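You operate a simulated robot arm through the tools that you are given. There is no shell and no other tool.

The job below is to be done with a simulated robot arm. You get a single attempt, and the scene is never put back.

TASK
Swap the pad on the clipboard for the AIR TEST pad.
Fine: it lies in the grey desk drawer, the old pad goes in there; head under the clip; shut clip and drawer. Where these are worked on the way, their far stop is far enough and under half their travel is too little: clip of the clipboard, grey desk drawer.
Where things are to end (x, y in the base frame): pad of forms within 60 mm of [730, 570].
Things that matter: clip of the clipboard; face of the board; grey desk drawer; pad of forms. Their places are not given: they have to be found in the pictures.

It is judged by the outcome, as a careful person would: the job done as asked, and still so three seconds after it is handed in. It fails if anything else is knocked over, pushed out of place, dropped, spilled or broken.

THE ROBOT
A 7-joint arm with a three-finger gripper, fixed in place. Base frame: the origin is on the floor under the middle of its stand, x ahead of it, y to its left, z up. Lengths are in mm, angles in rad, forces in N, time in s.
It reaches about 1342 mm from its shoulder. Its first joint turns from -2.897 to 2.897 rad. Payload 2.69 kg.
Tool frame: the origin (TCP) lies between the finger pads and is the grasp point; the fingertips stand 30 mm ahead of it; z points along the fingers, y is the line along which they close. The gripper opens to 128 mm; its body begins 117 mm behind the TCP.
Orientation is that of the tool frame in the base frame, as [roll, pitch, yaw] about the fixed x, y, z axes, in that order (R = Rz(yaw) Ry(pitch) Rx(roll)). With the fingers straight down and closing along the base's y, the tool's x points along the base's -x, its y along +y and its z along -z.

THE INTERFACE
- The arm moves only by the tool drive_tool. Its argument "targets" is a list of rows, each a list of 7 numbers: the shift along the tool's x, y, z in mm, then the turn, a rotation vector about the tool's x, y, z in rad, then the finger opening in mm, from 0 to 128. In form: [[tx, ty, tz, wx, wy, wz, hand], ...]. A call has 1 to 20 rows; each row shifts and turns the commanded pose from where the row before left it, along the tool's axes as they then stand. A row lasts 0.2 s, in which the tool goes at most 50 mm and 0.15 rad; a call with a longer step from one row to the next is refused whole, and so is a gripper value outside its range. A pose out of reach is approached as far as the arm can. The call stops where the force on the tool passes 80 N (or 10 N more than at its start, if that is more) or the arm is blocked; 0.2 s more then pass. Each finger travels about 127 mm/s and halts on what it meets, pressing with about 25 N; the grip force reading is that of the motor and also rises with nothing between the fingers. The clock runs only during rows and for 0.2 s after the last one: add rows that do not move to give the fingers time. The reply holds the time, the measured pose of the TCP, the force on the tool along the base axes, the opening and the grip force, in the units named above and with some noise, with the torque about the TCP (base axes, N m) and any sound that the robot's microphone picked up.
- Cameras (640 x 400 px; columns grow to the right, rows downward): "scene" is fixed at [49.7, -501.5, 1519.4]; the picture's right is [0.83, -0.55, 0.00], its down [-0.30, -0.46, -0.84] and it looks along [0.46, 0.70, -0.55] (base axes); focal length 346 px, centre (320, 200). "wrist" rides on the gripper at [58, 54, -131] in the tool frame; the picture's right is [-0.68, 0.74, 0.00], its down [-0.62, -0.57, -0.55] and it looks along [-0.40, -0.37, 0.84] (tool axes); focal length 234 px, centre (320, 200).
- grab_frame(camera): a new picture of that camera. The clock stands still meanwhile.
- raise_lower(by): moves the trunk up (or, below 0, down) by that many mm; the arm rides with it, the base frame stays. It gives what a move gives, with no picture.
- measure_at(camera, pixels): for up to 12 pixels [column, row] of the newest picture of that camera ("zoom" is the newest enlarged one), the place [x, y, z] in the base frame of the surface seen there, good to about 3 mm. The clock stands still meanwhile.
- enlarge(camera, box): a new picture of the part [left, top, right, bottom] of that camera's present view, enlarged. The clock stands still meanwhile.
- finish_job(): hands the job in; it is judged then, once.

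Unless the task says otherwise, let go and move clear before handing in.

The tools are called after ">>>" by a JSON object that holds its "op" and its "data". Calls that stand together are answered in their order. drive_tool: Moves the arm, as the interface text tells. Its arguments: {"type":"object","properties":{"targets":{"type":"array"}},"required":["targets"]} The other tools are called the same way: raise_lower (by) moves the trunk up or down; grab_frame (camera) takes a picture; measure_at (camera, pixels) gives the place of the surface under pixels of a picture; enlarge (camera, box) takes an enlarged picture of a part of a camera's view; finish_job () hands the job in.

At the start:

```text
time_s: 0.0
ee_pos: [305.8, 448.9, 1098.1]
tcp_rot: [-3.14, 0.001, -3.141]
ft_force: [0.3, 0.4, 0.1]
ft_torque: [0.03, 0.02, 0.01]
grip_width: 128.1
grasp_force: 0.1
trunk travel left (down, up): [-150.0, 200.0]
```

scene: 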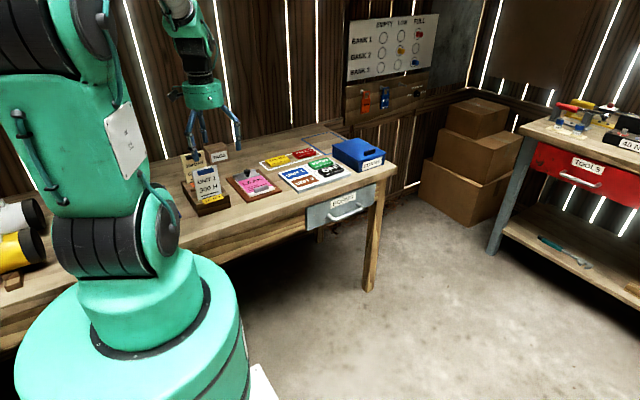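
wrist: 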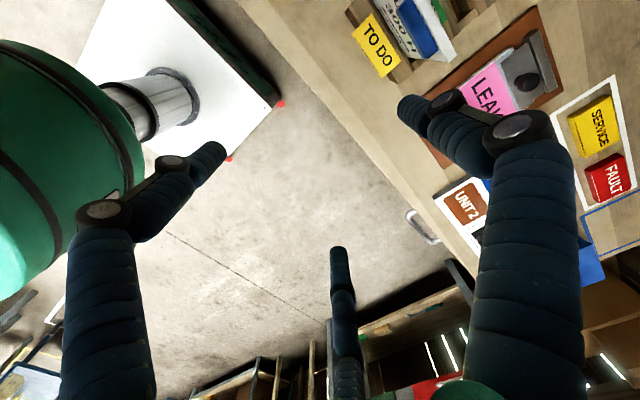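

The scene picture shows a clipboard with a pink pad near (253,183), a grey drawer near (343,208) and a blue box near (358,153). I'll enlarge those areas to see details.

>>> {"op": "enlarge", "data": {"camera": "scene", "box": [170, 120, 410, 270]}}

>>> {"op": "enlarge", "data": {"camera": "wrist", "box": [340, 0, 640, 280]}}

```text
2.67 times, centred on (290, 195) of scene
```

zoom: 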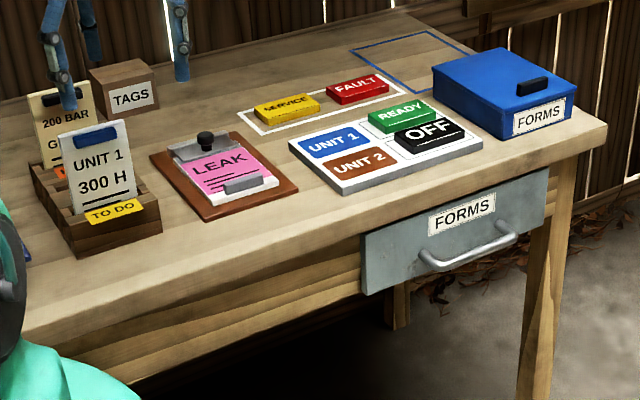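

```text
1.43 times, centred on (490, 140) of wrist
```

zoom: 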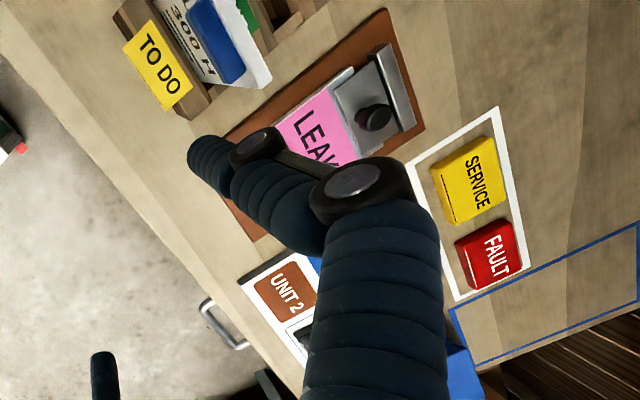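

The enlarged view shows the clipboard with the pink LEAK pad, its clip with a dark knob at the far end, and the grey FORMS drawer with a bar handle. I'll measure the points of interest.

>>> {"op": "enlarge", "data": {"camera": "scene", "box": [215, 150, 295, 200]}}

>>> {"op": "measure_at", "data": {"camera": "zoom", "pixels": [[30, 50], [320, 200], [100, 100]]}}

```text
8.00 times, centred on (255, 175) of scene
```

zoom: 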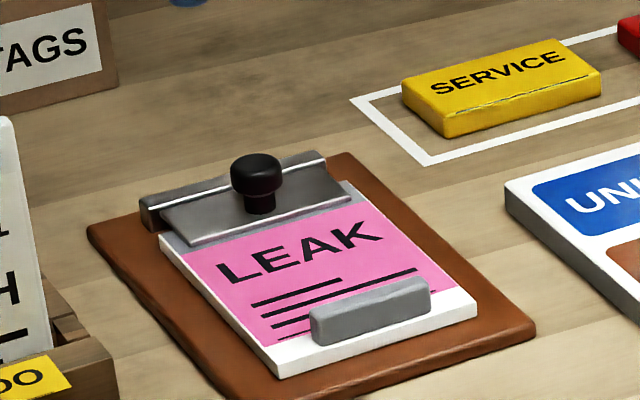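

```text
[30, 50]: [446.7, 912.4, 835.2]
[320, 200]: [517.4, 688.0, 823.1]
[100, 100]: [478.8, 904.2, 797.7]
```

The zoom shows the clip plate with a black knob at (255,180), a grey tab on the pad at (370,310), and the board around them. I'll measure these.

>>> {"op": "measure_at", "data": {"camera": "zoom", "pixels": [[256, 160], [260, 205], [180, 230], [345, 195], [150, 215], [318, 158], [320, 330], [425, 285], [370, 300], [285, 370], [470, 305], [95, 235]]}}

>>> {"op": "measure_at", "data": {"camera": "zoom", "pixels": [[340, 155], [530, 330], [500, 340], [330, 245], [165, 240], [350, 190], [200, 290], [600, 340], [60, 120], [390, 315], [350, 325], [300, 345]]}}

```text
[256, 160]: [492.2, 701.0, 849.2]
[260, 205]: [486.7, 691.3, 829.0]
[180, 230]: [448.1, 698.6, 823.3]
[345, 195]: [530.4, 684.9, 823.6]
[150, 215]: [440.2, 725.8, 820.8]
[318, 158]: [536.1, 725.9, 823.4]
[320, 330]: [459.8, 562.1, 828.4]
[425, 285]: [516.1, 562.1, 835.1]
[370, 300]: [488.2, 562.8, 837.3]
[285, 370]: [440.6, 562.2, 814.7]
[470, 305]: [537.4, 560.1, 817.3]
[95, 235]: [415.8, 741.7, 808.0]
```

```text
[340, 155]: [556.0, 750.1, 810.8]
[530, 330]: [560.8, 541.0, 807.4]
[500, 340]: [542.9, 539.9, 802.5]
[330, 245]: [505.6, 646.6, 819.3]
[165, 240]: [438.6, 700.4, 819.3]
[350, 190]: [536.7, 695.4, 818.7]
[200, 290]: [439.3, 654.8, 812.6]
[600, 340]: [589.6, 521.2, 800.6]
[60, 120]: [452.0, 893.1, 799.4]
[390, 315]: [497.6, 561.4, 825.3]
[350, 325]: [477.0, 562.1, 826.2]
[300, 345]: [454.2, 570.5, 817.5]
```

Table top z≈800, board x 412–560, y 540–750, pad with grey tab at about (488,562,838). I'll now zoom in on the drawer.

>>> {"op": "enlarge", "data": {"camera": "scene", "box": [295, 175, 391, 235]}}

>>> {"op": "measure_at", "data": {"camera": "zoom", "pixels": [[90, 160], [90, 325], [555, 70], [550, 190], [255, 195], [380, 180], [520, 140], [330, 205], [395, 185], [250, 235], [310, 130], [60, 100]]}}

```text
6.67 times, centred on (343, 205) of scene
```

zoom: 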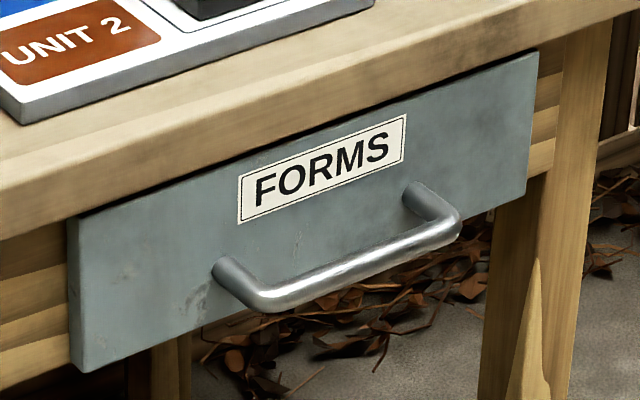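

```text
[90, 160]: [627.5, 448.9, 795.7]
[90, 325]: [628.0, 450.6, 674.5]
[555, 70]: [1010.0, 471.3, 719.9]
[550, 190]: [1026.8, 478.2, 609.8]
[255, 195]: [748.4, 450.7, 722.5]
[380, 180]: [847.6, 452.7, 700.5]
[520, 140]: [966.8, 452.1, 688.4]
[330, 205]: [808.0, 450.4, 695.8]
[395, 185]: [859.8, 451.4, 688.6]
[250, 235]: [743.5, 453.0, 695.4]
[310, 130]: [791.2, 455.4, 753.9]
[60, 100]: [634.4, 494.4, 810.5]
```

Drawer front is at y≈450, x≈620–970. I'll measure the handle bar and drawer corners.

>>> {"op": "measure_at", "data": {"camera": "zoom", "pixels": [[270, 297], [340, 273], [420, 240], [448, 222], [222, 268], [412, 192], [77, 220], [85, 365], [530, 60], [525, 190], [340, 265], [340, 280]]}}

>>> {"op": "grab_frame", "data": {"camera": "wrist"}}

```text
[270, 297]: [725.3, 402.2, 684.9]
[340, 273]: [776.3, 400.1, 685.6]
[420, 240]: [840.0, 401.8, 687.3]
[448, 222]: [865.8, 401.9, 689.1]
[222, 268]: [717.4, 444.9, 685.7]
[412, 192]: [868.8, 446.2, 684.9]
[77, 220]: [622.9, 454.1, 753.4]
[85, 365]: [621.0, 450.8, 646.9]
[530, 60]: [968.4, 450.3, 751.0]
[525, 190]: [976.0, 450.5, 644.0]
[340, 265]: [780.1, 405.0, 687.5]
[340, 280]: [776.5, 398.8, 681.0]
```

```text
taken
```

wrist: 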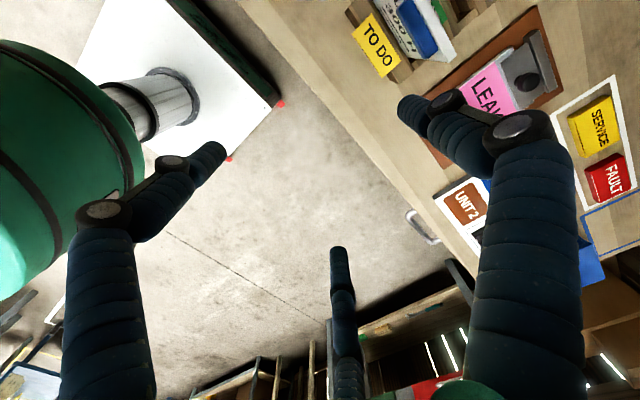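

The drawer handle is a bar along x at y≈402, z≈685 (pixels 270–448 in the zoom), posts at x≈717 and 870; the drawer front is x 620–972, z 645–755. I'll move the arm out in front of the drawer, fingers still down, then check.

>>> {"op": "drive_tool", "data": {"targets": [[-40.3, -20.8, 8.2, 0, 0, 0, 100], [-40.3, -20.8, 8.2, 0, 0, 0, 100], [-40.3, -20.8, 8.2, 0, 0, 0, 100], [-40.3, -20.8, 8.2, 0, 0, 0, 100], [-40.3, -20.8, 8.2, 0, 0, 0, 100], [-40.3, -20.8, 8.2, 0, 0, 0, 100], [-40.3, -20.8, 8.2, 0, 0, 0, 100], [-40.3, -20.8, 8.2, 0, 0, 0, 100], [-40.3, -20.8, 8.2, 0, 0, 0, 100], [-40.3, -20.8, 8.2, 0, 0, 0, 100], [-40.3, -20.8, 8.2, 0, 0, 0, 100], [-40.3, -20.8, 8.2, 0, 0, 0, 100]]}}

>>> {"op": "grab_frame", "data": {"camera": "scene"}}

>>> {"op": "grab_frame", "data": {"camera": "wrist"}}

```text
time_s: 2.6
ee_pos: [790.2, 198.6, 1000.1]
tcp_rot: [-3.141, 0.0, 3.14]
ft_force: [0.1, 0.4, -0.3]
ft_torque: [0.02, -0.07, 0.0]
grip_width: 100.1
grasp_force: 0.1
trunk travel left (down, up): [-150.0, 200.0]
```

```text
taken
```

scene: 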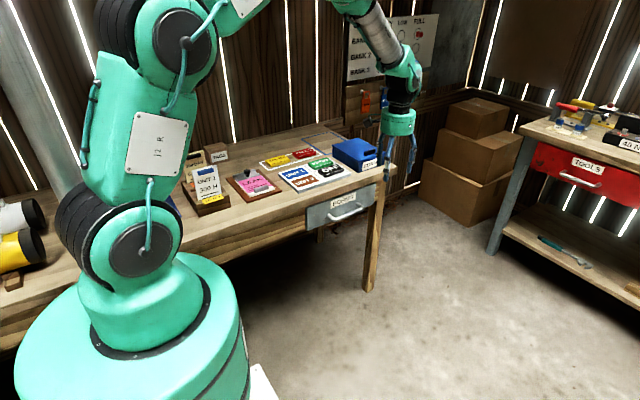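

```text
taken
```

wrist: 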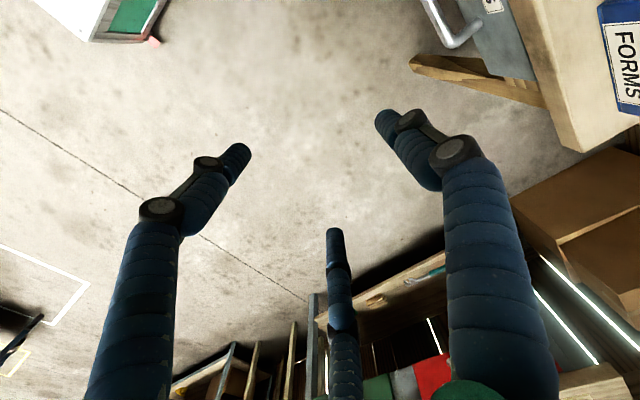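

The arm tracked well, now at (790,199,1000) in front of the drawer. Next I'll turn the fingers to face the drawer front (about tool x by −π/2).

>>> {"op": "drive_tool", "data": {"targets": [[0, 0, 0, -0.1428, 0, 0, 100], [0, 0, 0, -0.1428, 0, 0, 100], [0, 0, 0, -0.1428, 0, 0, 100], [0, 0, 0, -0.1428, 0, 0, 100], [0, 0, 0, -0.1428, 0, 0, 100], [0, 0, 0, -0.1428, 0, 0, 100], [0, 0, 0, -0.1428, 0, 0, 100], [0, 0, 0, -0.1428, 0, 0, 100], [0, 0, 0, -0.1428, 0, 0, 100], [0, 0, 0, -0.1428, 0, 0, 100], [0, 0, 0, -0.1428, 0, 0, 100]]}}

>>> {"op": "grab_frame", "data": {"camera": "scene"}}

>>> {"op": "grab_frame", "data": {"camera": "wrist"}}

```text
time_s: 5.0
ee_pos: [790.2, 197.6, 1001.8]
tcp_rot: [1.568, 0.001, 3.141]
ft_force: [0.2, 0.2, 1.0]
ft_torque: [-0.06, 0.02, 0.01]
grip_width: 99.9
grasp_force: 0.0
trunk travel left (down, up): [-150.0, 200.0]
```

```text
taken
```

scene: 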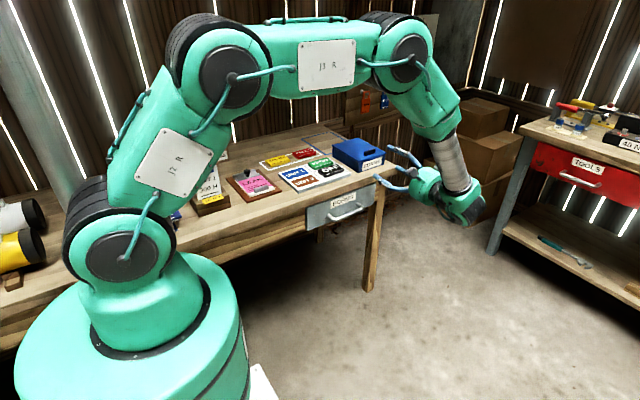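

```text
taken
```

wrist: 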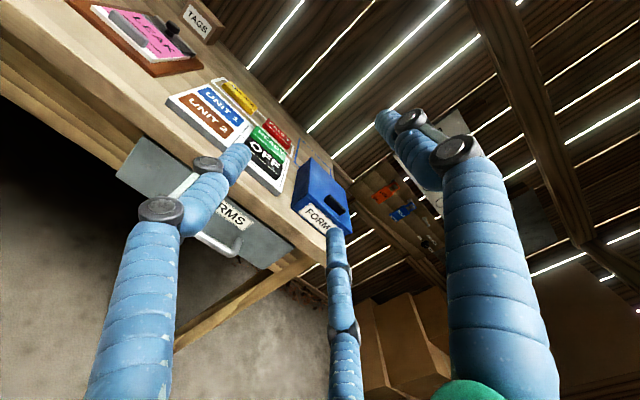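

The hand now faces the drawer (the handle bar appears near (220,240) in the wrist view). I'll lower to handle height z≈685 while staying at y≈198.

>>> {"op": "drive_tool", "data": {"targets": [[-1, -45.3, 0, 0, 0, 0, 70], [-1, -45.3, 0, 0, 0, 0, 70], [-1, -45.3, 0, 0, 0, 0, 70], [-1, -45.3, 0, 0, 0, 0, 70], [0, -45.3, 0, 0, 0, 0, 70], [0, -45.3, 0, 0, 0, 0, 70], [0, -45.3, 0, 0, 0, 0, 70]]}}

>>> {"op": "grab_frame", "data": {"camera": "wrist"}}

>>> {"op": "grab_frame", "data": {"camera": "scene"}}

```text
time_s: 6.6
ee_pos: [795.2, 196.9, 687.2]
tcp_rot: [1.572, 0.002, 3.14]
ft_force: [0.7, -0.5, 1.5]
ft_torque: [-0.14, -0.02, 0.08]
grip_width: 70.1
grasp_force: 0.1
trunk travel left (down, up): [-150.0, 200.0]
```

```text
taken
```

wrist: 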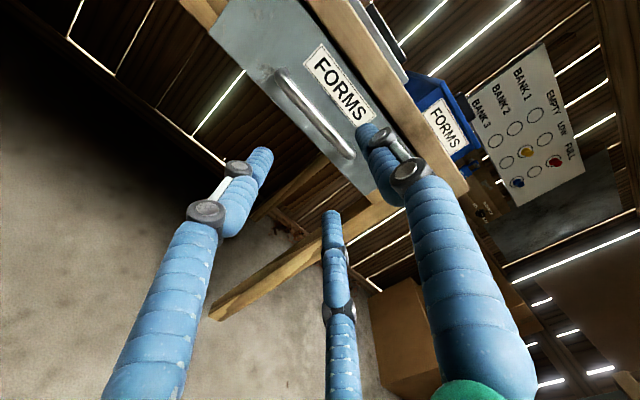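

```text
taken
```

scene: 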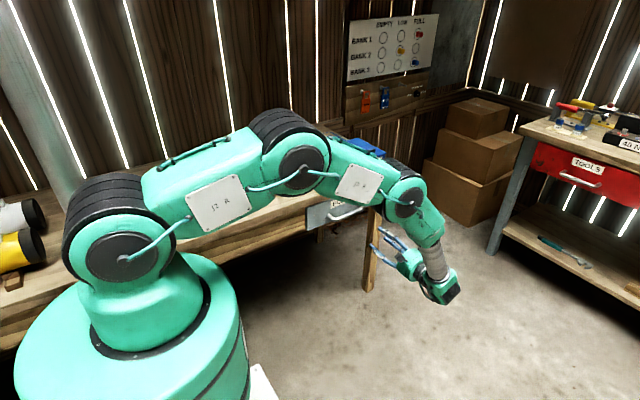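

The hand sits at handle height; bar visible from (283,75) to (348,152) in the wrist view. I'll measure it there to confirm before advancing.

>>> {"op": "measure_at", "data": {"camera": "wrist", "pixels": [[292, 92], [310, 113], [330, 137], [345, 152], [280, 76], [340, 100]]}}

```text
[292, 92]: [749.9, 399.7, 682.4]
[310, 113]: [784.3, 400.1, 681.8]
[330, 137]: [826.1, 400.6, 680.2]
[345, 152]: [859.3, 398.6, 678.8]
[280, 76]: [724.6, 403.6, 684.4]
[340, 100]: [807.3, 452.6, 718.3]
```

Bar confirmed at y≈400 front surface, z≈682. I'll advance along +y so that the bar is between the pads, then close.

>>> {"op": "drive_tool", "data": {"targets": [[0, -1, 40.8, 0, 0, 0, 70], [0, -1, 40.8, 0, 0, 0, 70], [0, -1, 40.8, 0, 0, 0, 70], [0, -1, 40.8, 0, 0, 0, 70], [0, 0, 40.8, 0, 0, 0, 70]]}}

>>> {"op": "grab_frame", "data": {"camera": "wrist"}}

```text
time_s: 7.8
ee_pos: [795.8, 404.1, 680.3]
tcp_rot: [1.569, 0.001, 3.14]
ft_force: [-0.4, -0.3, 0.5]
ft_torque: [0.02, -0.01, 0.0]
grip_width: 69.7
grasp_force: 0.1
trunk travel left (down, up): [-150.0, 200.0]
```

```text
taken
```

wrist: 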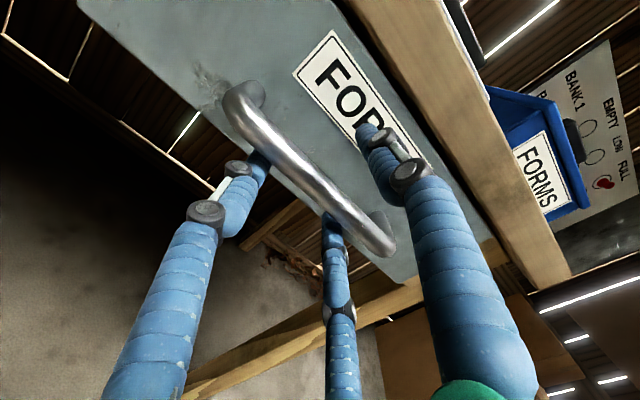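

The bar crosses the centre of the view (around (310,180)) between the upper finger and the two lower ones. I'll close on it.

>>> {"op": "drive_tool", "data": {"targets": [[0, 2, 0, 0, 0, 0, 40], [0, 0, 0, 0, 0, 0, 20], [0, 0, 0, 0, 0, 0, 5], [0, 0, 0, 0, 0, 0, 0], [0, 0, 0, 0, 0, 0, 0]]}}

>>> {"op": "grab_frame", "data": {"camera": "wrist"}}

```text
time_s: 9.0
ee_pos: [789.9, 404.4, 674.5]
tcp_rot: [1.577, -0.008, -3.14]
ft_force: [-36.9, 0.1, -53.5]
ft_torque: [-0.21, -0.94, 0.01]
grip_width: 27.3
grasp_force: 44.6
trunk travel left (down, up): [-150.0, 200.0]
```

```text
taken
```

wrist: 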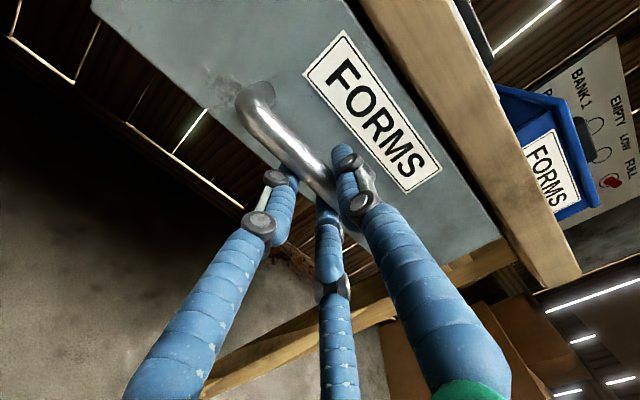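

Gripped (opening 27, grip 45 N), but the hand is loaded −37 N in x and −54 N in z, so the commanded pose is a bit high and right. I'll relax the command toward the measured pose.

>>> {"op": "drive_tool", "data": {"targets": [[3, -4, 0, 0, 0, 0, 0], [3, -4, 0, 0, 0, 0, 0], [0, 0, 0, 0, 0, 0, 0]]}}

```text
time_s: 9.8
ee_pos: [789.6, 403.8, 674.5]
tcp_rot: [1.572, 0.002, 3.141]
ft_force: [-11.5, 1.1, -24.7]
ft_torque: [-0.08, 0.25, 0.5]
grip_width: 27.0
grasp_force: 45.2
trunk travel left (down, up): [-150.0, 200.0]
```

Loads dropped by half; I'll relax a bit more and begin pulling gently along −y.

>>> {"op": "drive_tool", "data": {"targets": [[2, -3, 0, 0, 0, 0, 0], [1, -3, 0, 0, 0, 0, 0], [0, 0, -10, 0, 0, 0, 0], [0, 0, -10, 0, 0, 0, 0], [0, 0, -10, 0, 0, 0, 0]]}}

>>> {"op": "grab_frame", "data": {"camera": "wrist"}}

```text
time_s: 11.0
ee_pos: [790.0, 370.8, 675.3]
tcp_rot: [1.565, 0.012, 3.137]
ft_force: [38.8, -4.0, 46.8]
ft_torque: [0.25, 0.82, 0.28]
grip_width: 27.3
grasp_force: 45.3
trunk travel left (down, up): [-150.0, 200.0]
```

```text
taken
```

wrist: 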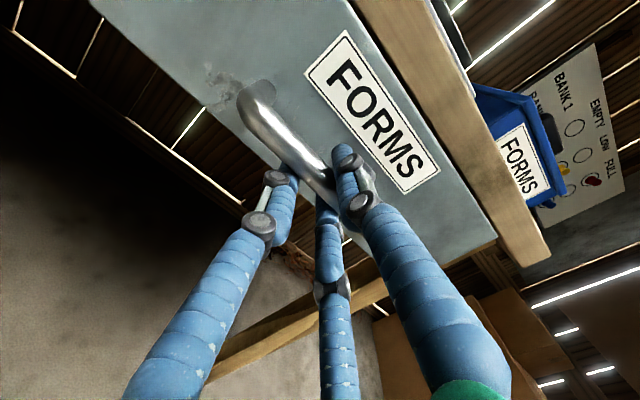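

The drawer is sliding (hand now at y 371); the load flipped sign (+39, +47), so I over-corrected. I'll recentre by about +4 x and +5 z and keep pulling.

>>> {"op": "drive_tool", "data": {"targets": [[-2, 3, -10, 0, 0, 0, 0], [-2, 2.5, -15, 0, 0, 0, 0], [0, 0, -20, 0, 0, 0, 0]]}}

```text
time_s: 11.8
ee_pos: [789.4, 325.6, 674.4]
tcp_rot: [1.571, 0.001, 3.137]
ft_force: [35.1, -2.0, 32.3]
ft_torque: [0.29, 0.33, -0.61]
grip_width: 27.2
grasp_force: 44.7
trunk travel left (down, up): [-150.0, 200.0]
```

Drawer continues to slide freely (y 326). Some side load remains; I'll recentre more while pulling on.

>>> {"op": "drive_tool", "data": {"targets": [[-2, 2, -20, 0, 0, 0, 0], [-2, 2, -25, 0, 0, 0, 0], [0, 0, -25, 0, 0, 0, 0]]}}

```text
time_s: 12.6
ee_pos: [789.5, 255.9, 674.3]
tcp_rot: [1.573, -0.006, 3.141]
ft_force: [16.7, -3.3, 1.1]
ft_torque: [0.19, -0.36, -0.83]
grip_width: 27.2
grasp_force: 44.5
trunk travel left (down, up): [-150.0, 200.0]
```

Load is small now (17, −3, 1 N) and the drawer has come out ~148 mm. I'll continue pulling and watch for the stop.

>>> {"op": "drive_tool", "data": {"targets": [[-1, 0, -20, 0, 0, 0, 0], [-1, 0, -20, 0, 0, 0, 0], [0, 0, -20, 0, 0, 0, 0], [0, 0, -20, 0, 0, 0, 0]]}}

>>> {"op": "grab_frame", "data": {"camera": "scene"}}

```text
time_s: 13.6
ee_pos: [789.5, 177.3, 674.7]
tcp_rot: [1.571, -0.007, -3.14]
ft_force: [-40.9, -3.1, -0.8]
ft_torque: [0.19, -0.56, -0.15]
grip_width: 26.9
grasp_force: 44.6
trunk travel left (down, up): [-150.0, 200.0]
```

```text
taken
```

scene: 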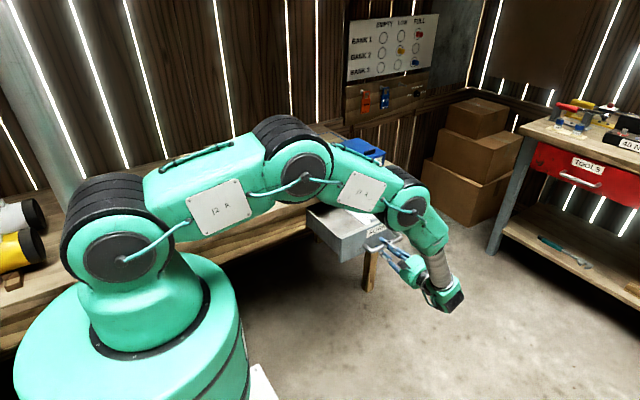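

Drawer is out ~227 mm. I'll correct x slightly and keep pulling in smaller steps to find the stop.

>>> {"op": "drive_tool", "data": {"targets": [[1.5, 0, -15, 0, 0, 0, 0], [0, 0, -15, 0, 0, 0, 0], [0, 0, -10, 0, 0, 0, 0], [0, 0, -10, 0, 0, 0, 0]]}}

>>> {"op": "grab_frame", "data": {"camera": "wrist"}}

```text
time_s: 14.6
ee_pos: [790.1, 128.2, 673.0]
tcp_rot: [1.572, -0.001, -3.14]
ft_force: [-54.4, -1.5, -14.6]
ft_torque: [0.02, -0.45, -0.2]
grip_width: 27.0
grasp_force: 44.9
trunk travel left (down, up): [-150.0, 200.0]
```

```text
taken
```

wrist: 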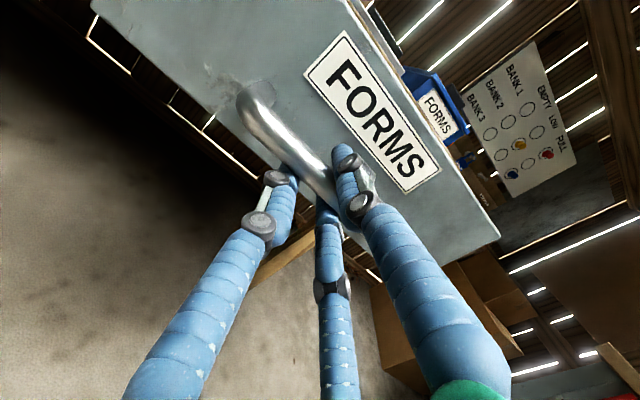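

Hand at y 128 (drawer out ~276 mm). I'll ease x by +5 tool and continue to pull gently to the stop.

>>> {"op": "drive_tool", "data": {"targets": [[3, 1, -10, 0, 0, 0, 0], [2, 1, -10, 0, 0, 0, 0], [0, 0, -10, 0, 0, 0, 0], [0, 0, -10, 0, 0, 0, 0]]}}

>>> {"op": "grab_frame", "data": {"camera": "scene"}}

```text
time_s: 15.6
ee_pos: [789.5, 86.6, 674.5]
tcp_rot: [1.577, -0.002, 3.139]
ft_force: [10.3, -3.0, -70.0]
ft_torque: [-0.15, -0.43, 0.11]
grip_width: 26.6
grasp_force: 45.0
trunk travel left (down, up): [-150.0, 200.0]
```

```text
taken
```

scene: 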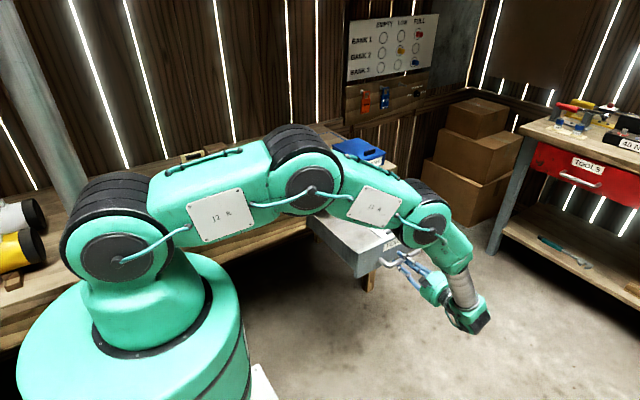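

Drawer is ~318 mm out; z load −70 N so the command is slightly high. I'll ease z and check the remaining loads before letting go.

>>> {"op": "drive_tool", "data": {"targets": [[0, -2, 0, 0, 0, 0, 0], [0, -2, 0, 0, 0, 0, 0], [0, -1, 0, 0, 0, 0, 0]]}}

```text
time_s: 16.4
ee_pos: [789.4, 86.7, 674.4]
tcp_rot: [1.571, 0.002, 3.141]
ft_force: [6.4, 1.6, -32.3]
ft_torque: [-0.1, 0.24, -0.66]
grip_width: 26.8
grasp_force: 45.1
trunk travel left (down, up): [-150.0, 200.0]
```

>>> {"op": "drive_tool", "data": {"targets": [[0, -2, 0, 0, 0, 0, 0], [0, -1, 0, 0, 0, 0, 10], [0, 0, 0, 0, 0, 0, 30], [0, 0, 0, 0, 0, 0, 50], [0, 0, 0, 0, 0, 0, 70], [0, 0, 0, 0, 0, 0, 80]]}}

>>> {"op": "grab_frame", "data": {"camera": "wrist"}}

```text
time_s: 17.8
ee_pos: [788.1, 87.9, 669.9]
tcp_rot: [1.571, 0.001, -3.142]
ft_force: [0.4, 0.2, 0.1]
ft_torque: [0.03, 0.01, 0.01]
grip_width: 80.1
grasp_force: 0.0
trunk travel left (down, up): [-150.0, 200.0]
```

```text
taken
```

wrist: 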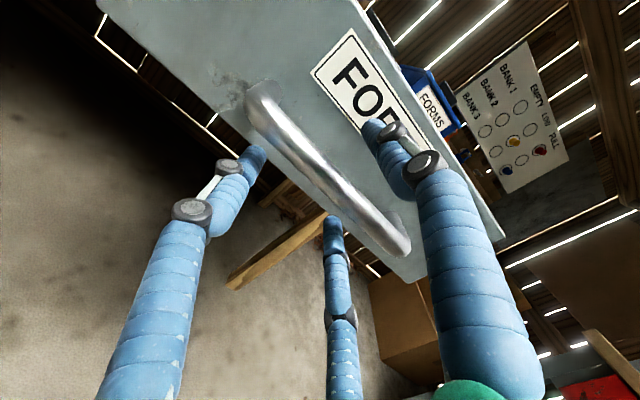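

Released, the drawer stays. I'll back off along −y by 80 mm, then rise to about z 1000.

>>> {"op": "drive_tool", "data": {"targets": [[0, 0, -40, 0, 0, 0, 80], [0, 0, -40, 0, 0, 0, 80], [0, 41, 0, 0, 0, 0, 80], [0, 41, 0, 0, 0, 0, 80], [0, 41, 0, 0, 0, 0, 80], [0, 41, 0, 0, 0, 0, 80], [0, 41, 0, 0, 0, 0, 80], [0, 41, 0, 0, 0, 0, 80], [0, 41, 0, 0, 0, 0, 80], [0, 41, 0, 0, 0, 0, 80]]}}

>>> {"op": "grab_frame", "data": {"camera": "wrist"}}

>>> {"op": "grab_frame", "data": {"camera": "scene"}}

```text
time_s: 20.0
ee_pos: [786.3, 8.9, 1000.7]
tcp_rot: [1.572, -0.004, -3.141]
ft_force: [0.5, 0.6, 0.1]
ft_torque: [0.07, -0.01, -0.02]
grip_width: 79.9
grasp_force: 0.1
trunk travel left (down, up): [-150.0, 200.0]
```

```text
taken
```

wrist: 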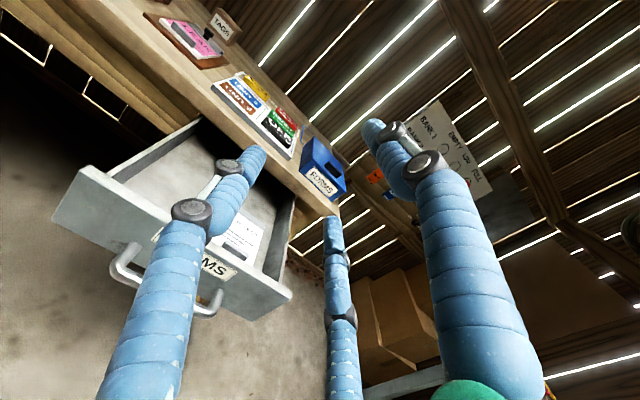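

```text
taken
```

scene: 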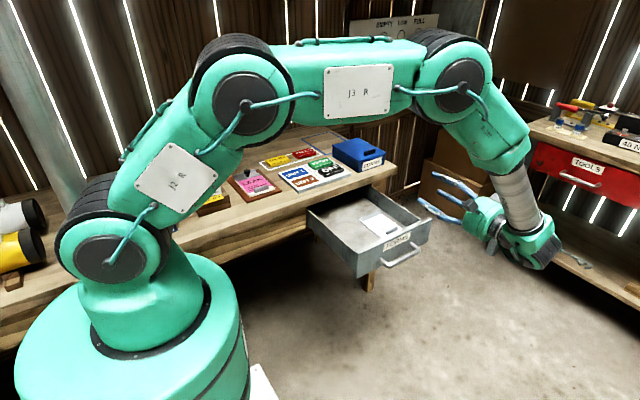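

The drawer is open with a white pad visible at about (383,223) in the scene view. I'll zoom in on the drawer interior.

>>> {"op": "enlarge", "data": {"camera": "scene", "box": [300, 180, 444, 280]}}

>>> {"op": "measure_at", "data": {"camera": "zoom", "pixels": [[60, 150], [240, 360], [270, 140], [320, 160], [420, 220], [380, 260], [340, 180], [430, 170], [560, 180], [450, 110], [150, 170], [220, 280]]}}

```text
4.00 times, centred on (372, 230) of scene
```

zoom: 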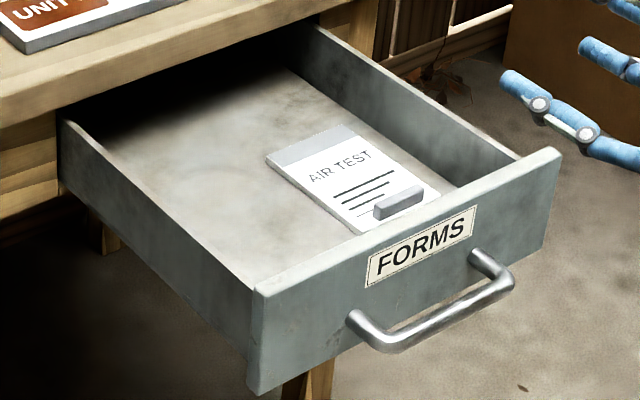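

```text
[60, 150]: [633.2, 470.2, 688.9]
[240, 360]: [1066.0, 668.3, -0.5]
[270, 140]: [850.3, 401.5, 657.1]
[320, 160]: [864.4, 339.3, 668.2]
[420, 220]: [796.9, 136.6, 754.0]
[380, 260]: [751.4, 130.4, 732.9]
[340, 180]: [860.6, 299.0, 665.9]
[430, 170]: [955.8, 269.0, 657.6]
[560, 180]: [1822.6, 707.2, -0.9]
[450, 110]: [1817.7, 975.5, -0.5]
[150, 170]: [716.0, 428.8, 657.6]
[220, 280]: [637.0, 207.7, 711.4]
```

AIR TEST pad is visible with its tab at zoom (398,202). I'll measure its corners, tab, and the drawer walls.

>>> {"op": "measure_at", "data": {"camera": "zoom", "pixels": [[268, 157], [343, 126], [352, 230], [438, 195], [375, 212], [420, 190], [398, 198], [385, 215], [410, 205], [300, 165], [400, 185], [365, 150]]}}

>>> {"op": "measure_at", "data": {"camera": "zoom", "pixels": [[250, 295], [258, 290], [120, 170], [515, 155], [545, 155], [280, 290], [380, 90], [330, 40], [450, 175], [80, 140], [245, 275], [320, 265]]}}

```text
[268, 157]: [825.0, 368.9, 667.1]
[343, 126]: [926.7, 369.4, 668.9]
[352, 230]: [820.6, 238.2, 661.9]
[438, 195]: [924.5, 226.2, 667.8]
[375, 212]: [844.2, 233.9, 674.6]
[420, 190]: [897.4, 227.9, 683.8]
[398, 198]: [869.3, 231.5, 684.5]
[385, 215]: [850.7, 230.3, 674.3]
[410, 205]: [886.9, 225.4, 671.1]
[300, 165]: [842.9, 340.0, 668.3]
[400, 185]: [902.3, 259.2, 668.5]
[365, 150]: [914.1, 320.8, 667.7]
```

```text
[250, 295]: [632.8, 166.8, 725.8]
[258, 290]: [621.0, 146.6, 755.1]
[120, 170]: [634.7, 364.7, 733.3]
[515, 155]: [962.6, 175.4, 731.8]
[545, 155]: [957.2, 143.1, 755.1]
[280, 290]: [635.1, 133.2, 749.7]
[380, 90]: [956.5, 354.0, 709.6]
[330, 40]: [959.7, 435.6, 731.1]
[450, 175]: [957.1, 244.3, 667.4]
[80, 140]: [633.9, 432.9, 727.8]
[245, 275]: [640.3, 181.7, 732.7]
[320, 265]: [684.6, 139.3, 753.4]
```

AIR TEST pad: x 824–927, y ≈222–370, top z≈668, tab about (873,229,685); free floor at the left of the drawer for the old pad (drawer is out 317 mm so target (730,570) is now y≈253). Next I turn the fingers down again and go look at the clipboard.

>>> {"op": "drive_tool", "data": {"targets": [[0, 0, 0, 0.1428, 0, 0, 80], [0, 0, 0, 0.1428, 0, 0, 80], [0, 0, 0, 0.1428, 0, 0, 80], [0, 0, 0, 0.1428, 0, 0, 80], [0, 0, 0, 0.1428, 0, 0, 80], [0, 0, 0, 0.1428, 0, 0, 80], [0, 0, 0, 0.1428, 0, 0, 80], [0, 0, 0, 0.1428, 0, 0, 80], [0, 0, 0, 0.1428, 0, 0, 80], [0, 0, 0, 0.1428, 0, 0, 80], [0, 0, 0, 0.1428, 0, 0, 80]]}}

>>> {"op": "drive_tool", "data": {"targets": [[19.7, 42.3, 0, 0, 0, 0, 80], [19.7, 42.3, 0, 0, 0, 0, 80], [19.7, 42.3, 0, 0, 0, 0, 80], [19.7, 42.3, 0, 0, 0, 0, 80], [19.7, 42.3, 0, 0, 0, 0, 80], [19.7, 42.3, 0, 0, 0, 0, 80], [19.7, 42.3, 0, 0, 0, 0, 80], [19.7, 42.3, 0, 0, 0, 0, 80], [19.7, 42.3, 0, 0, 0, 0, 80], [19.7, 42.3, 0, 0, 0, 0, 80], [19.7, 42.3, 0, 0, 0, 0, 80], [19.7, 42.3, 0, 0, 0, 0, 80], [19.7, 42.3, 0, 0, 0, 0, 80], [19.7, 42.3, 0, 0, 0, 0, 80], [19.7, 42.3, 0, 0, 0, 0, 80]]}}

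>>> {"op": "grab_frame", "data": {"camera": "wrist"}}

>>> {"op": "grab_frame", "data": {"camera": "scene"}}

```text
time_s: 22.4
ee_pos: [787.6, 6.1, 998.9]
tcp_rot: [-3.141, 0.001, 3.141]
ft_force: [-0.5, -0.5, -0.4]
ft_torque: [0.0, 0.0, -0.03]
grip_width: 79.9
grasp_force: 0.0
trunk travel left (down, up): [-150.0, 200.0]
```

```text
time_s: 25.6
ee_pos: [492.5, 644.6, 996.2]
tcp_rot: [-3.141, 0.001, 3.14]
ft_force: [-1.1, 0.8, -0.1]
ft_torque: [0.04, 0.0, -0.01]
grip_width: 80.3
grasp_force: 0.0
trunk travel left (down, up): [-150.0, 200.0]
```

```text
taken
```

wrist: 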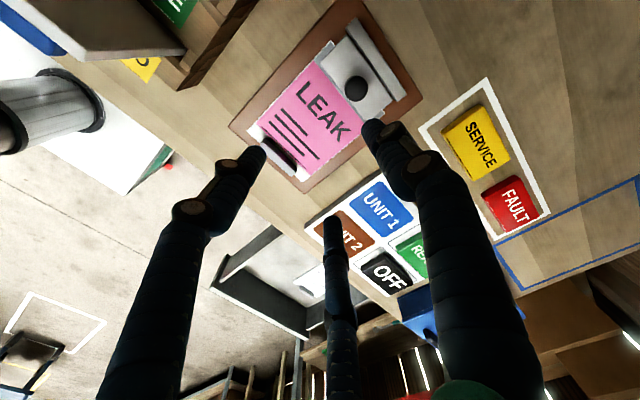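

```text
taken
```

scene: 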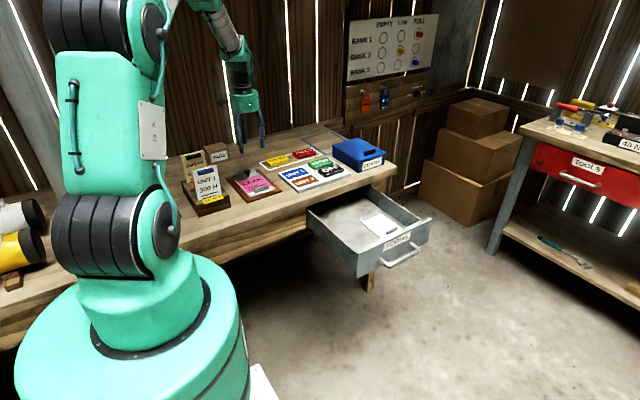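

I can see the clip from above: knob at (356,88), plate, and the pad with tab at (280,153). I'll enlarge and measure the clip's geometry.

>>> {"op": "enlarge", "data": {"camera": "wrist", "box": [225, 10, 425, 190]}}

>>> {"op": "measure_at", "data": {"camera": "zoom", "pixels": [[460, 190], [300, 100], [520, 250], [420, 240], [360, 180], [540, 220], [360, 70], [150, 380], [300, 500], [200, 400]]}}

```text
2.22 times, centred on (325, 100) of wrist
```

zoom: 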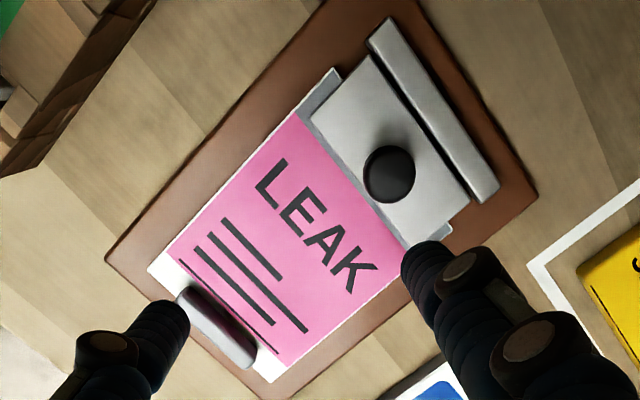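

```text
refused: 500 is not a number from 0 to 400
```

I'll measure on this zoom picture: knob (390,170), plate corners, hinge bar ends, tab ends and pad corners.

>>> {"op": "measure_at", "data": {"camera": "zoom", "pixels": [[390, 172], [370, 60], [315, 122], [462, 205], [408, 240], [382, 35], [485, 190], [430, 110], [215, 325], [190, 297], [246, 358], [205, 335]]}}

>>> {"op": "measure_at", "data": {"camera": "zoom", "pixels": [[155, 267], [268, 378], [333, 75], [448, 228], [110, 258], [290, 398], [535, 195], [410, 5], [365, 172], [414, 172], [390, 148], [390, 198]]}}

```text
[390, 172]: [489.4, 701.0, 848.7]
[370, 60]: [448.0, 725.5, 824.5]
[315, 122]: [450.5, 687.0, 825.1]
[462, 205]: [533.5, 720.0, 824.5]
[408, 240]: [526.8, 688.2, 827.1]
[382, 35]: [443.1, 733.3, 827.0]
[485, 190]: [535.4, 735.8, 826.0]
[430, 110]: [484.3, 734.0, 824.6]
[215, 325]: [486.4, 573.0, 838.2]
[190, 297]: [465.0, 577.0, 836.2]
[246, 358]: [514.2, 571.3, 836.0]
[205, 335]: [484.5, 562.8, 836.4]
```

```text
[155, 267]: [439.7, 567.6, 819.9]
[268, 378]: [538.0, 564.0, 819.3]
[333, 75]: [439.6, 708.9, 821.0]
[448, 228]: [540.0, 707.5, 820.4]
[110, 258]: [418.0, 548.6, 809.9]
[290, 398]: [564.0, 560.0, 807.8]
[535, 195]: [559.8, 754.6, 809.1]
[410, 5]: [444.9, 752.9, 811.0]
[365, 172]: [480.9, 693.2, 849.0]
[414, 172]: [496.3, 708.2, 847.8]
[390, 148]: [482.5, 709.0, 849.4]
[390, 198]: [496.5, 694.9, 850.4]
```

Clip plate is x 447–533, y 687–727, top z≈825, knob centre (489.5,701) top z≈849 radius ≈12; tab centre ≈(487,569), top z≈838. Before gripping I want to know the finger geometry at small openings, so I'll narrow the fingers in free air and measure them.

>>> {"op": "drive_tool", "data": {"targets": [[0, 0, 0, 0, 0, 0, 60], [0, 0, 0, 0, 0, 0, 40], [0, 0, 0, 0, 0, 0, 30], [0, 0, 0, 0, 0, 0, 30]]}}

>>> {"op": "grab_frame", "data": {"camera": "wrist"}}

>>> {"op": "enlarge", "data": {"camera": "wrist", "box": [200, 100, 440, 250]}}

```text
time_s: 26.6
ee_pos: [493.3, 643.2, 997.3]
tcp_rot: [-3.14, 0.001, -3.14]
ft_force: [-0.3, 0.4, -0.3]
ft_torque: [0.0, -0.02, 0.01]
grip_width: 29.8
grasp_force: 0.0
trunk travel left (down, up): [-150.0, 200.0]
```

```text
taken
```

wrist: 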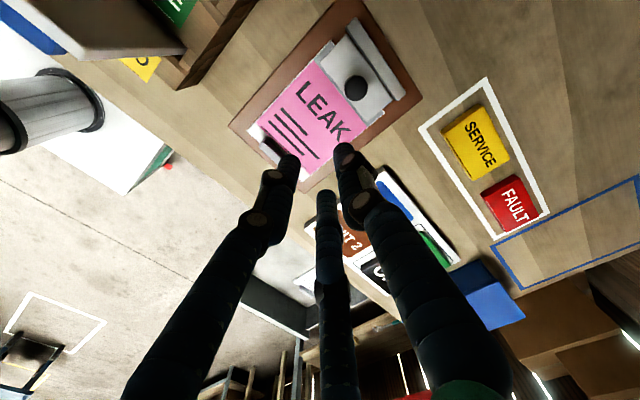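

```text
2.67 times, centred on (320, 175) of wrist
```

zoom: 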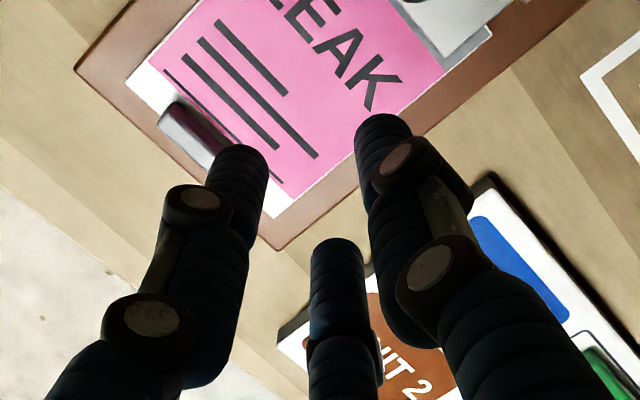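

I'll measure points on the fingertips and joints in this zoom to get the real finger spacing.

>>> {"op": "measure_at", "data": {"camera": "zoom", "pixels": [[240, 160], [240, 190], [196, 198], [150, 320], [338, 250], [338, 300], [378, 130], [380, 190], [404, 158], [432, 270], [262, 170], [358, 140]]}}

```text
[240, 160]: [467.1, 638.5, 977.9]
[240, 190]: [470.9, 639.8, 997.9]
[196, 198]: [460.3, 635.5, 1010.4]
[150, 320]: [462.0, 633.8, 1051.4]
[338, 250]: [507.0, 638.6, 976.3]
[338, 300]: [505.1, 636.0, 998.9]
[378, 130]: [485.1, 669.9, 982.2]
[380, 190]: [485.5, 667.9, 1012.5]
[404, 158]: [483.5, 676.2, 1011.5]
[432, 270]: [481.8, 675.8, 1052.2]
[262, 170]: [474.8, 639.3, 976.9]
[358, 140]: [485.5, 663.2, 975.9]
```

Measured finger centres: two −y fingers ≈37 mm apart, single +y finger opposite, finger radius ≈9 — a three-point chuck that suits the 24 mm knob centred on the TCP. I'll move above the knob at (489.5,701) with opening 75 and stop at z≈900.

>>> {"op": "drive_tool", "data": {"targets": [[1, 20, 20, 0, 0, 0, 75], [1, 20, 20, 0, 0, 0, 75], [1, 17.8, 30, 0, 0, 0, 75], [0.8, 0, 27, 0, 0, 0, 75]]}}

>>> {"op": "grab_frame", "data": {"camera": "wrist"}}

>>> {"op": "enlarge", "data": {"camera": "scene", "box": [200, 100, 310, 210]}}

```text
time_s: 27.6
ee_pos: [487.9, 698.1, 901.9]
tcp_rot: [-3.141, 0.0, 3.139]
ft_force: [0.6, 0.1, -0.9]
ft_torque: [-0.02, 0.02, 0.02]
grip_width: 74.9
grasp_force: 0.0
trunk travel left (down, up): [-150.0, 200.0]
```

```text
taken
```

wrist: 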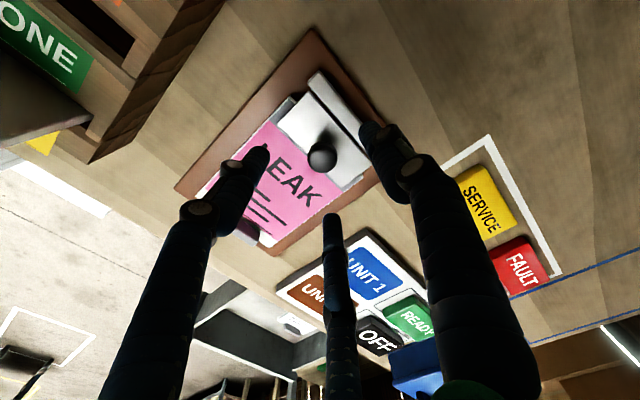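

```text
3.64 times, centred on (255, 155) of scene
```

zoom: 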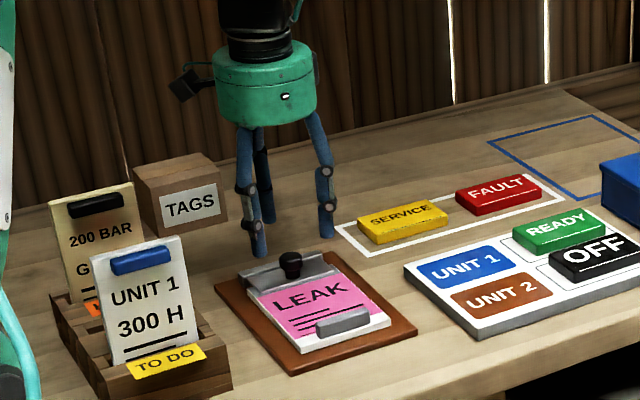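

The hand is centred above the knob (321,155 in wrist view). Before descending I'll check the heights of the card rack and TAGS box so that the tilting hand won't touch them.

>>> {"op": "measure_at", "data": {"camera": "zoom", "pixels": [[108, 260], [178, 245], [60, 200], [125, 190], [135, 180], [205, 155], [225, 200], [160, 160], [228, 355], [295, 258], [185, 85], [150, 300]]}}

```text
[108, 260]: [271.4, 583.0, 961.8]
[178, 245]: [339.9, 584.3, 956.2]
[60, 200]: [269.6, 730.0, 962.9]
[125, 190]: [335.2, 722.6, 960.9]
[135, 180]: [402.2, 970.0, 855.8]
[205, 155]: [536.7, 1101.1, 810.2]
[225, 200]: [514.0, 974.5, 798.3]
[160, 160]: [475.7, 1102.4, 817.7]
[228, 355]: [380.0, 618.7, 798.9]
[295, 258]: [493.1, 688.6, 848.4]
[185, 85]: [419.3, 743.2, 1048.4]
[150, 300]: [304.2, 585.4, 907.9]
```

Rack stays at x<380 and TAGS box starts at y≈893 (top ≈858), so a tilt up to ~45° is clear. I'll descend onto the knob to TCP z≈860 with the fingers open.

>>> {"op": "drive_tool", "data": {"targets": [[-1, 2, 15, 0, 0, 0, 75], [0, 1, 15, 0, 0, 0, 75], [0, 0, 8, 0, 0, 0, 75], [0, 0, 4, 0, 0, 0, 75]]}}

>>> {"op": "grab_frame", "data": {"camera": "wrist"}}

>>> {"op": "enlarge", "data": {"camera": "scene", "box": [215, 125, 311, 195]}}

```text
time_s: 28.6
ee_pos: [489.3, 702.6, 859.9]
tcp_rot: [-3.141, 0.002, 3.14]
ft_force: [0.7, -0.5, 0.2]
ft_torque: [0.03, 0.03, 0.03]
grip_width: 74.9
grasp_force: 0.0
trunk travel left (down, up): [-150.0, 200.0]
```

```text
taken
```

wrist: 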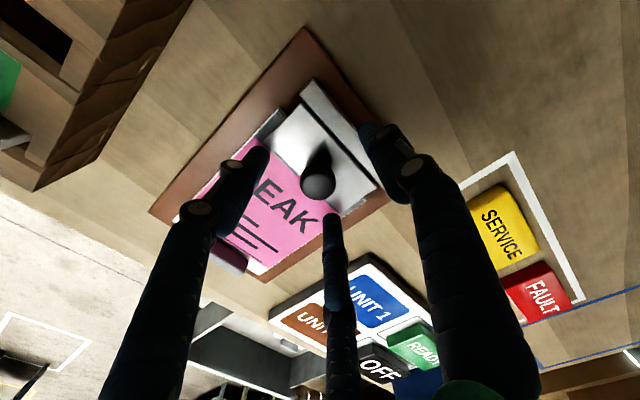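

```text
5.71 times, centred on (263, 160) of scene
```

zoom: 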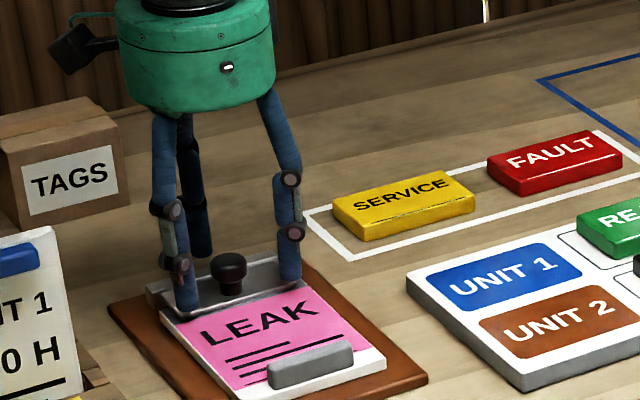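

The fingers straddle the knob nicely, tips just above the plate. I'll close on the knob.

>>> {"op": "drive_tool", "data": {"targets": [[0, 0, 0, 0, 0, 0, 60], [0, 0, 0, 0, 0, 0, 48], [0, 0, 0, 0, 0, 0, 40]]}}

>>> {"op": "grab_frame", "data": {"camera": "wrist"}}

>>> {"op": "enlarge", "data": {"camera": "scene", "box": [215, 125, 311, 195]}}

```text
time_s: 29.4
ee_pos: [489.7, 702.9, 859.0]
tcp_rot: [-3.141, 0.001, 3.141]
ft_force: [0.3, 0.5, 0.4]
ft_torque: [-0.04, 0.0, -0.01]
grip_width: 39.7
grasp_force: 0.1
trunk travel left (down, up): [-150.0, 200.0]
```

```text
taken
```

wrist: 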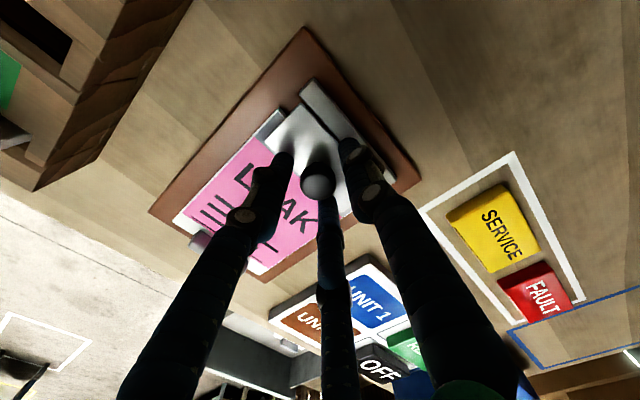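

```text
5.71 times, centred on (263, 160) of scene
```

zoom: 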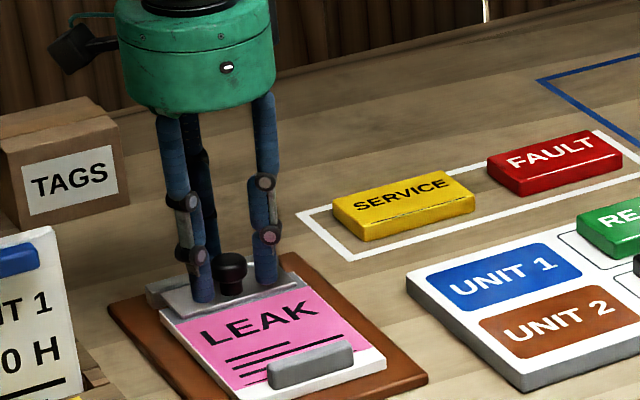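

No contact yet at opening 40 and the knob sits between the three fingertips. I'll close fully and hold.

>>> {"op": "drive_tool", "data": {"targets": [[0, 0, 0, 0, 0, 0, 30], [0, 0, 0, 0, 0, 0, 22], [0, 0, 0, 0, 0, 0, 14], [0, 0, 0, 0, 0, 0, 8]]}}

>>> {"op": "grab_frame", "data": {"camera": "wrist"}}

>>> {"op": "enlarge", "data": {"camera": "scene", "box": [215, 125, 311, 195]}}

```text
time_s: 30.4
ee_pos: [491.1, 701.9, 859.6]
tcp_rot: [3.14, -0.001, 3.139]
ft_force: [13.1, -9.0, 0.8]
ft_torque: [-0.35, -0.3, 0.0]
grip_width: 27.4
grasp_force: 14.1
trunk travel left (down, up): [-150.0, 200.0]
```

```text
taken
```

wrist: 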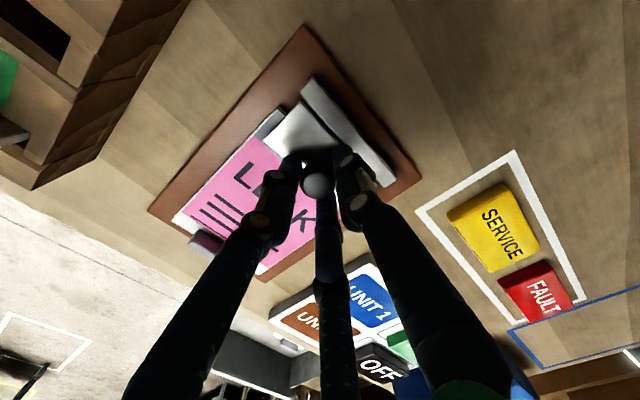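

```text
5.71 times, centred on (263, 160) of scene
```

zoom: 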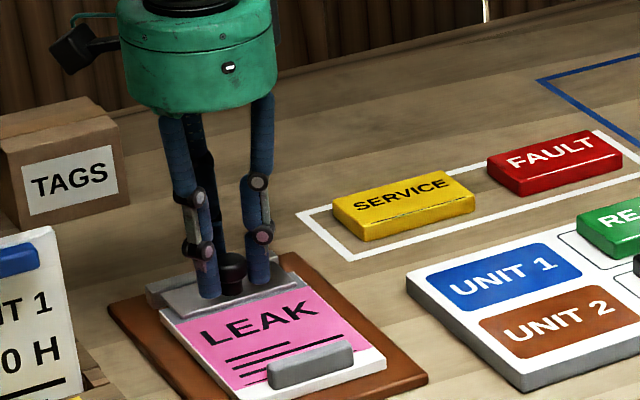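

The chuck grip on the knob is as planned (opening 27.4). I'll tighten and lift along the hinge arc (axis near y 734, z 818), two small steps first.

>>> {"op": "drive_tool", "data": {"targets": [[0, 0, 0, 0, 0, 0, 0], [0, 0, 0, 0, 0, 0, 0], [0, 4.3, -3.03, 0.1, 0, 0, 0], [0, 4.3, -3.03, 0.1, 0, 0, 0]]}}

>>> {"op": "enlarge", "data": {"camera": "scene", "box": [215, 125, 311, 195]}}

```text
time_s: 31.4
ee_pos: [490.0, 709.3, 864.3]
tcp_rot: [-2.936, -0.003, 3.14]
ft_force: [18.2, -34.7, 1.3]
ft_torque: [-1.42, -0.58, 0.02]
grip_width: 25.3
grasp_force: 45.0
trunk travel left (down, up): [-150.0, 200.0]
```

```text
5.71 times, centred on (263, 160) of scene
```

zoom: 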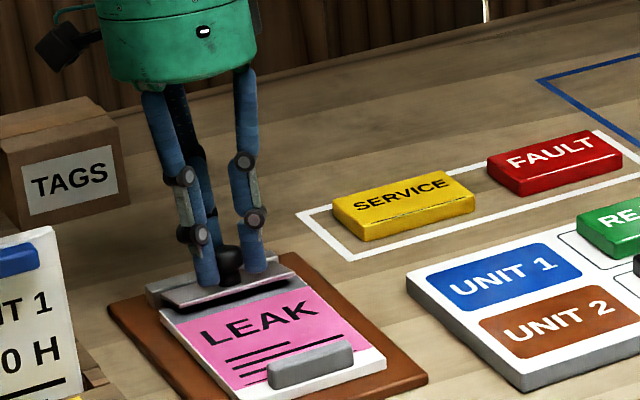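

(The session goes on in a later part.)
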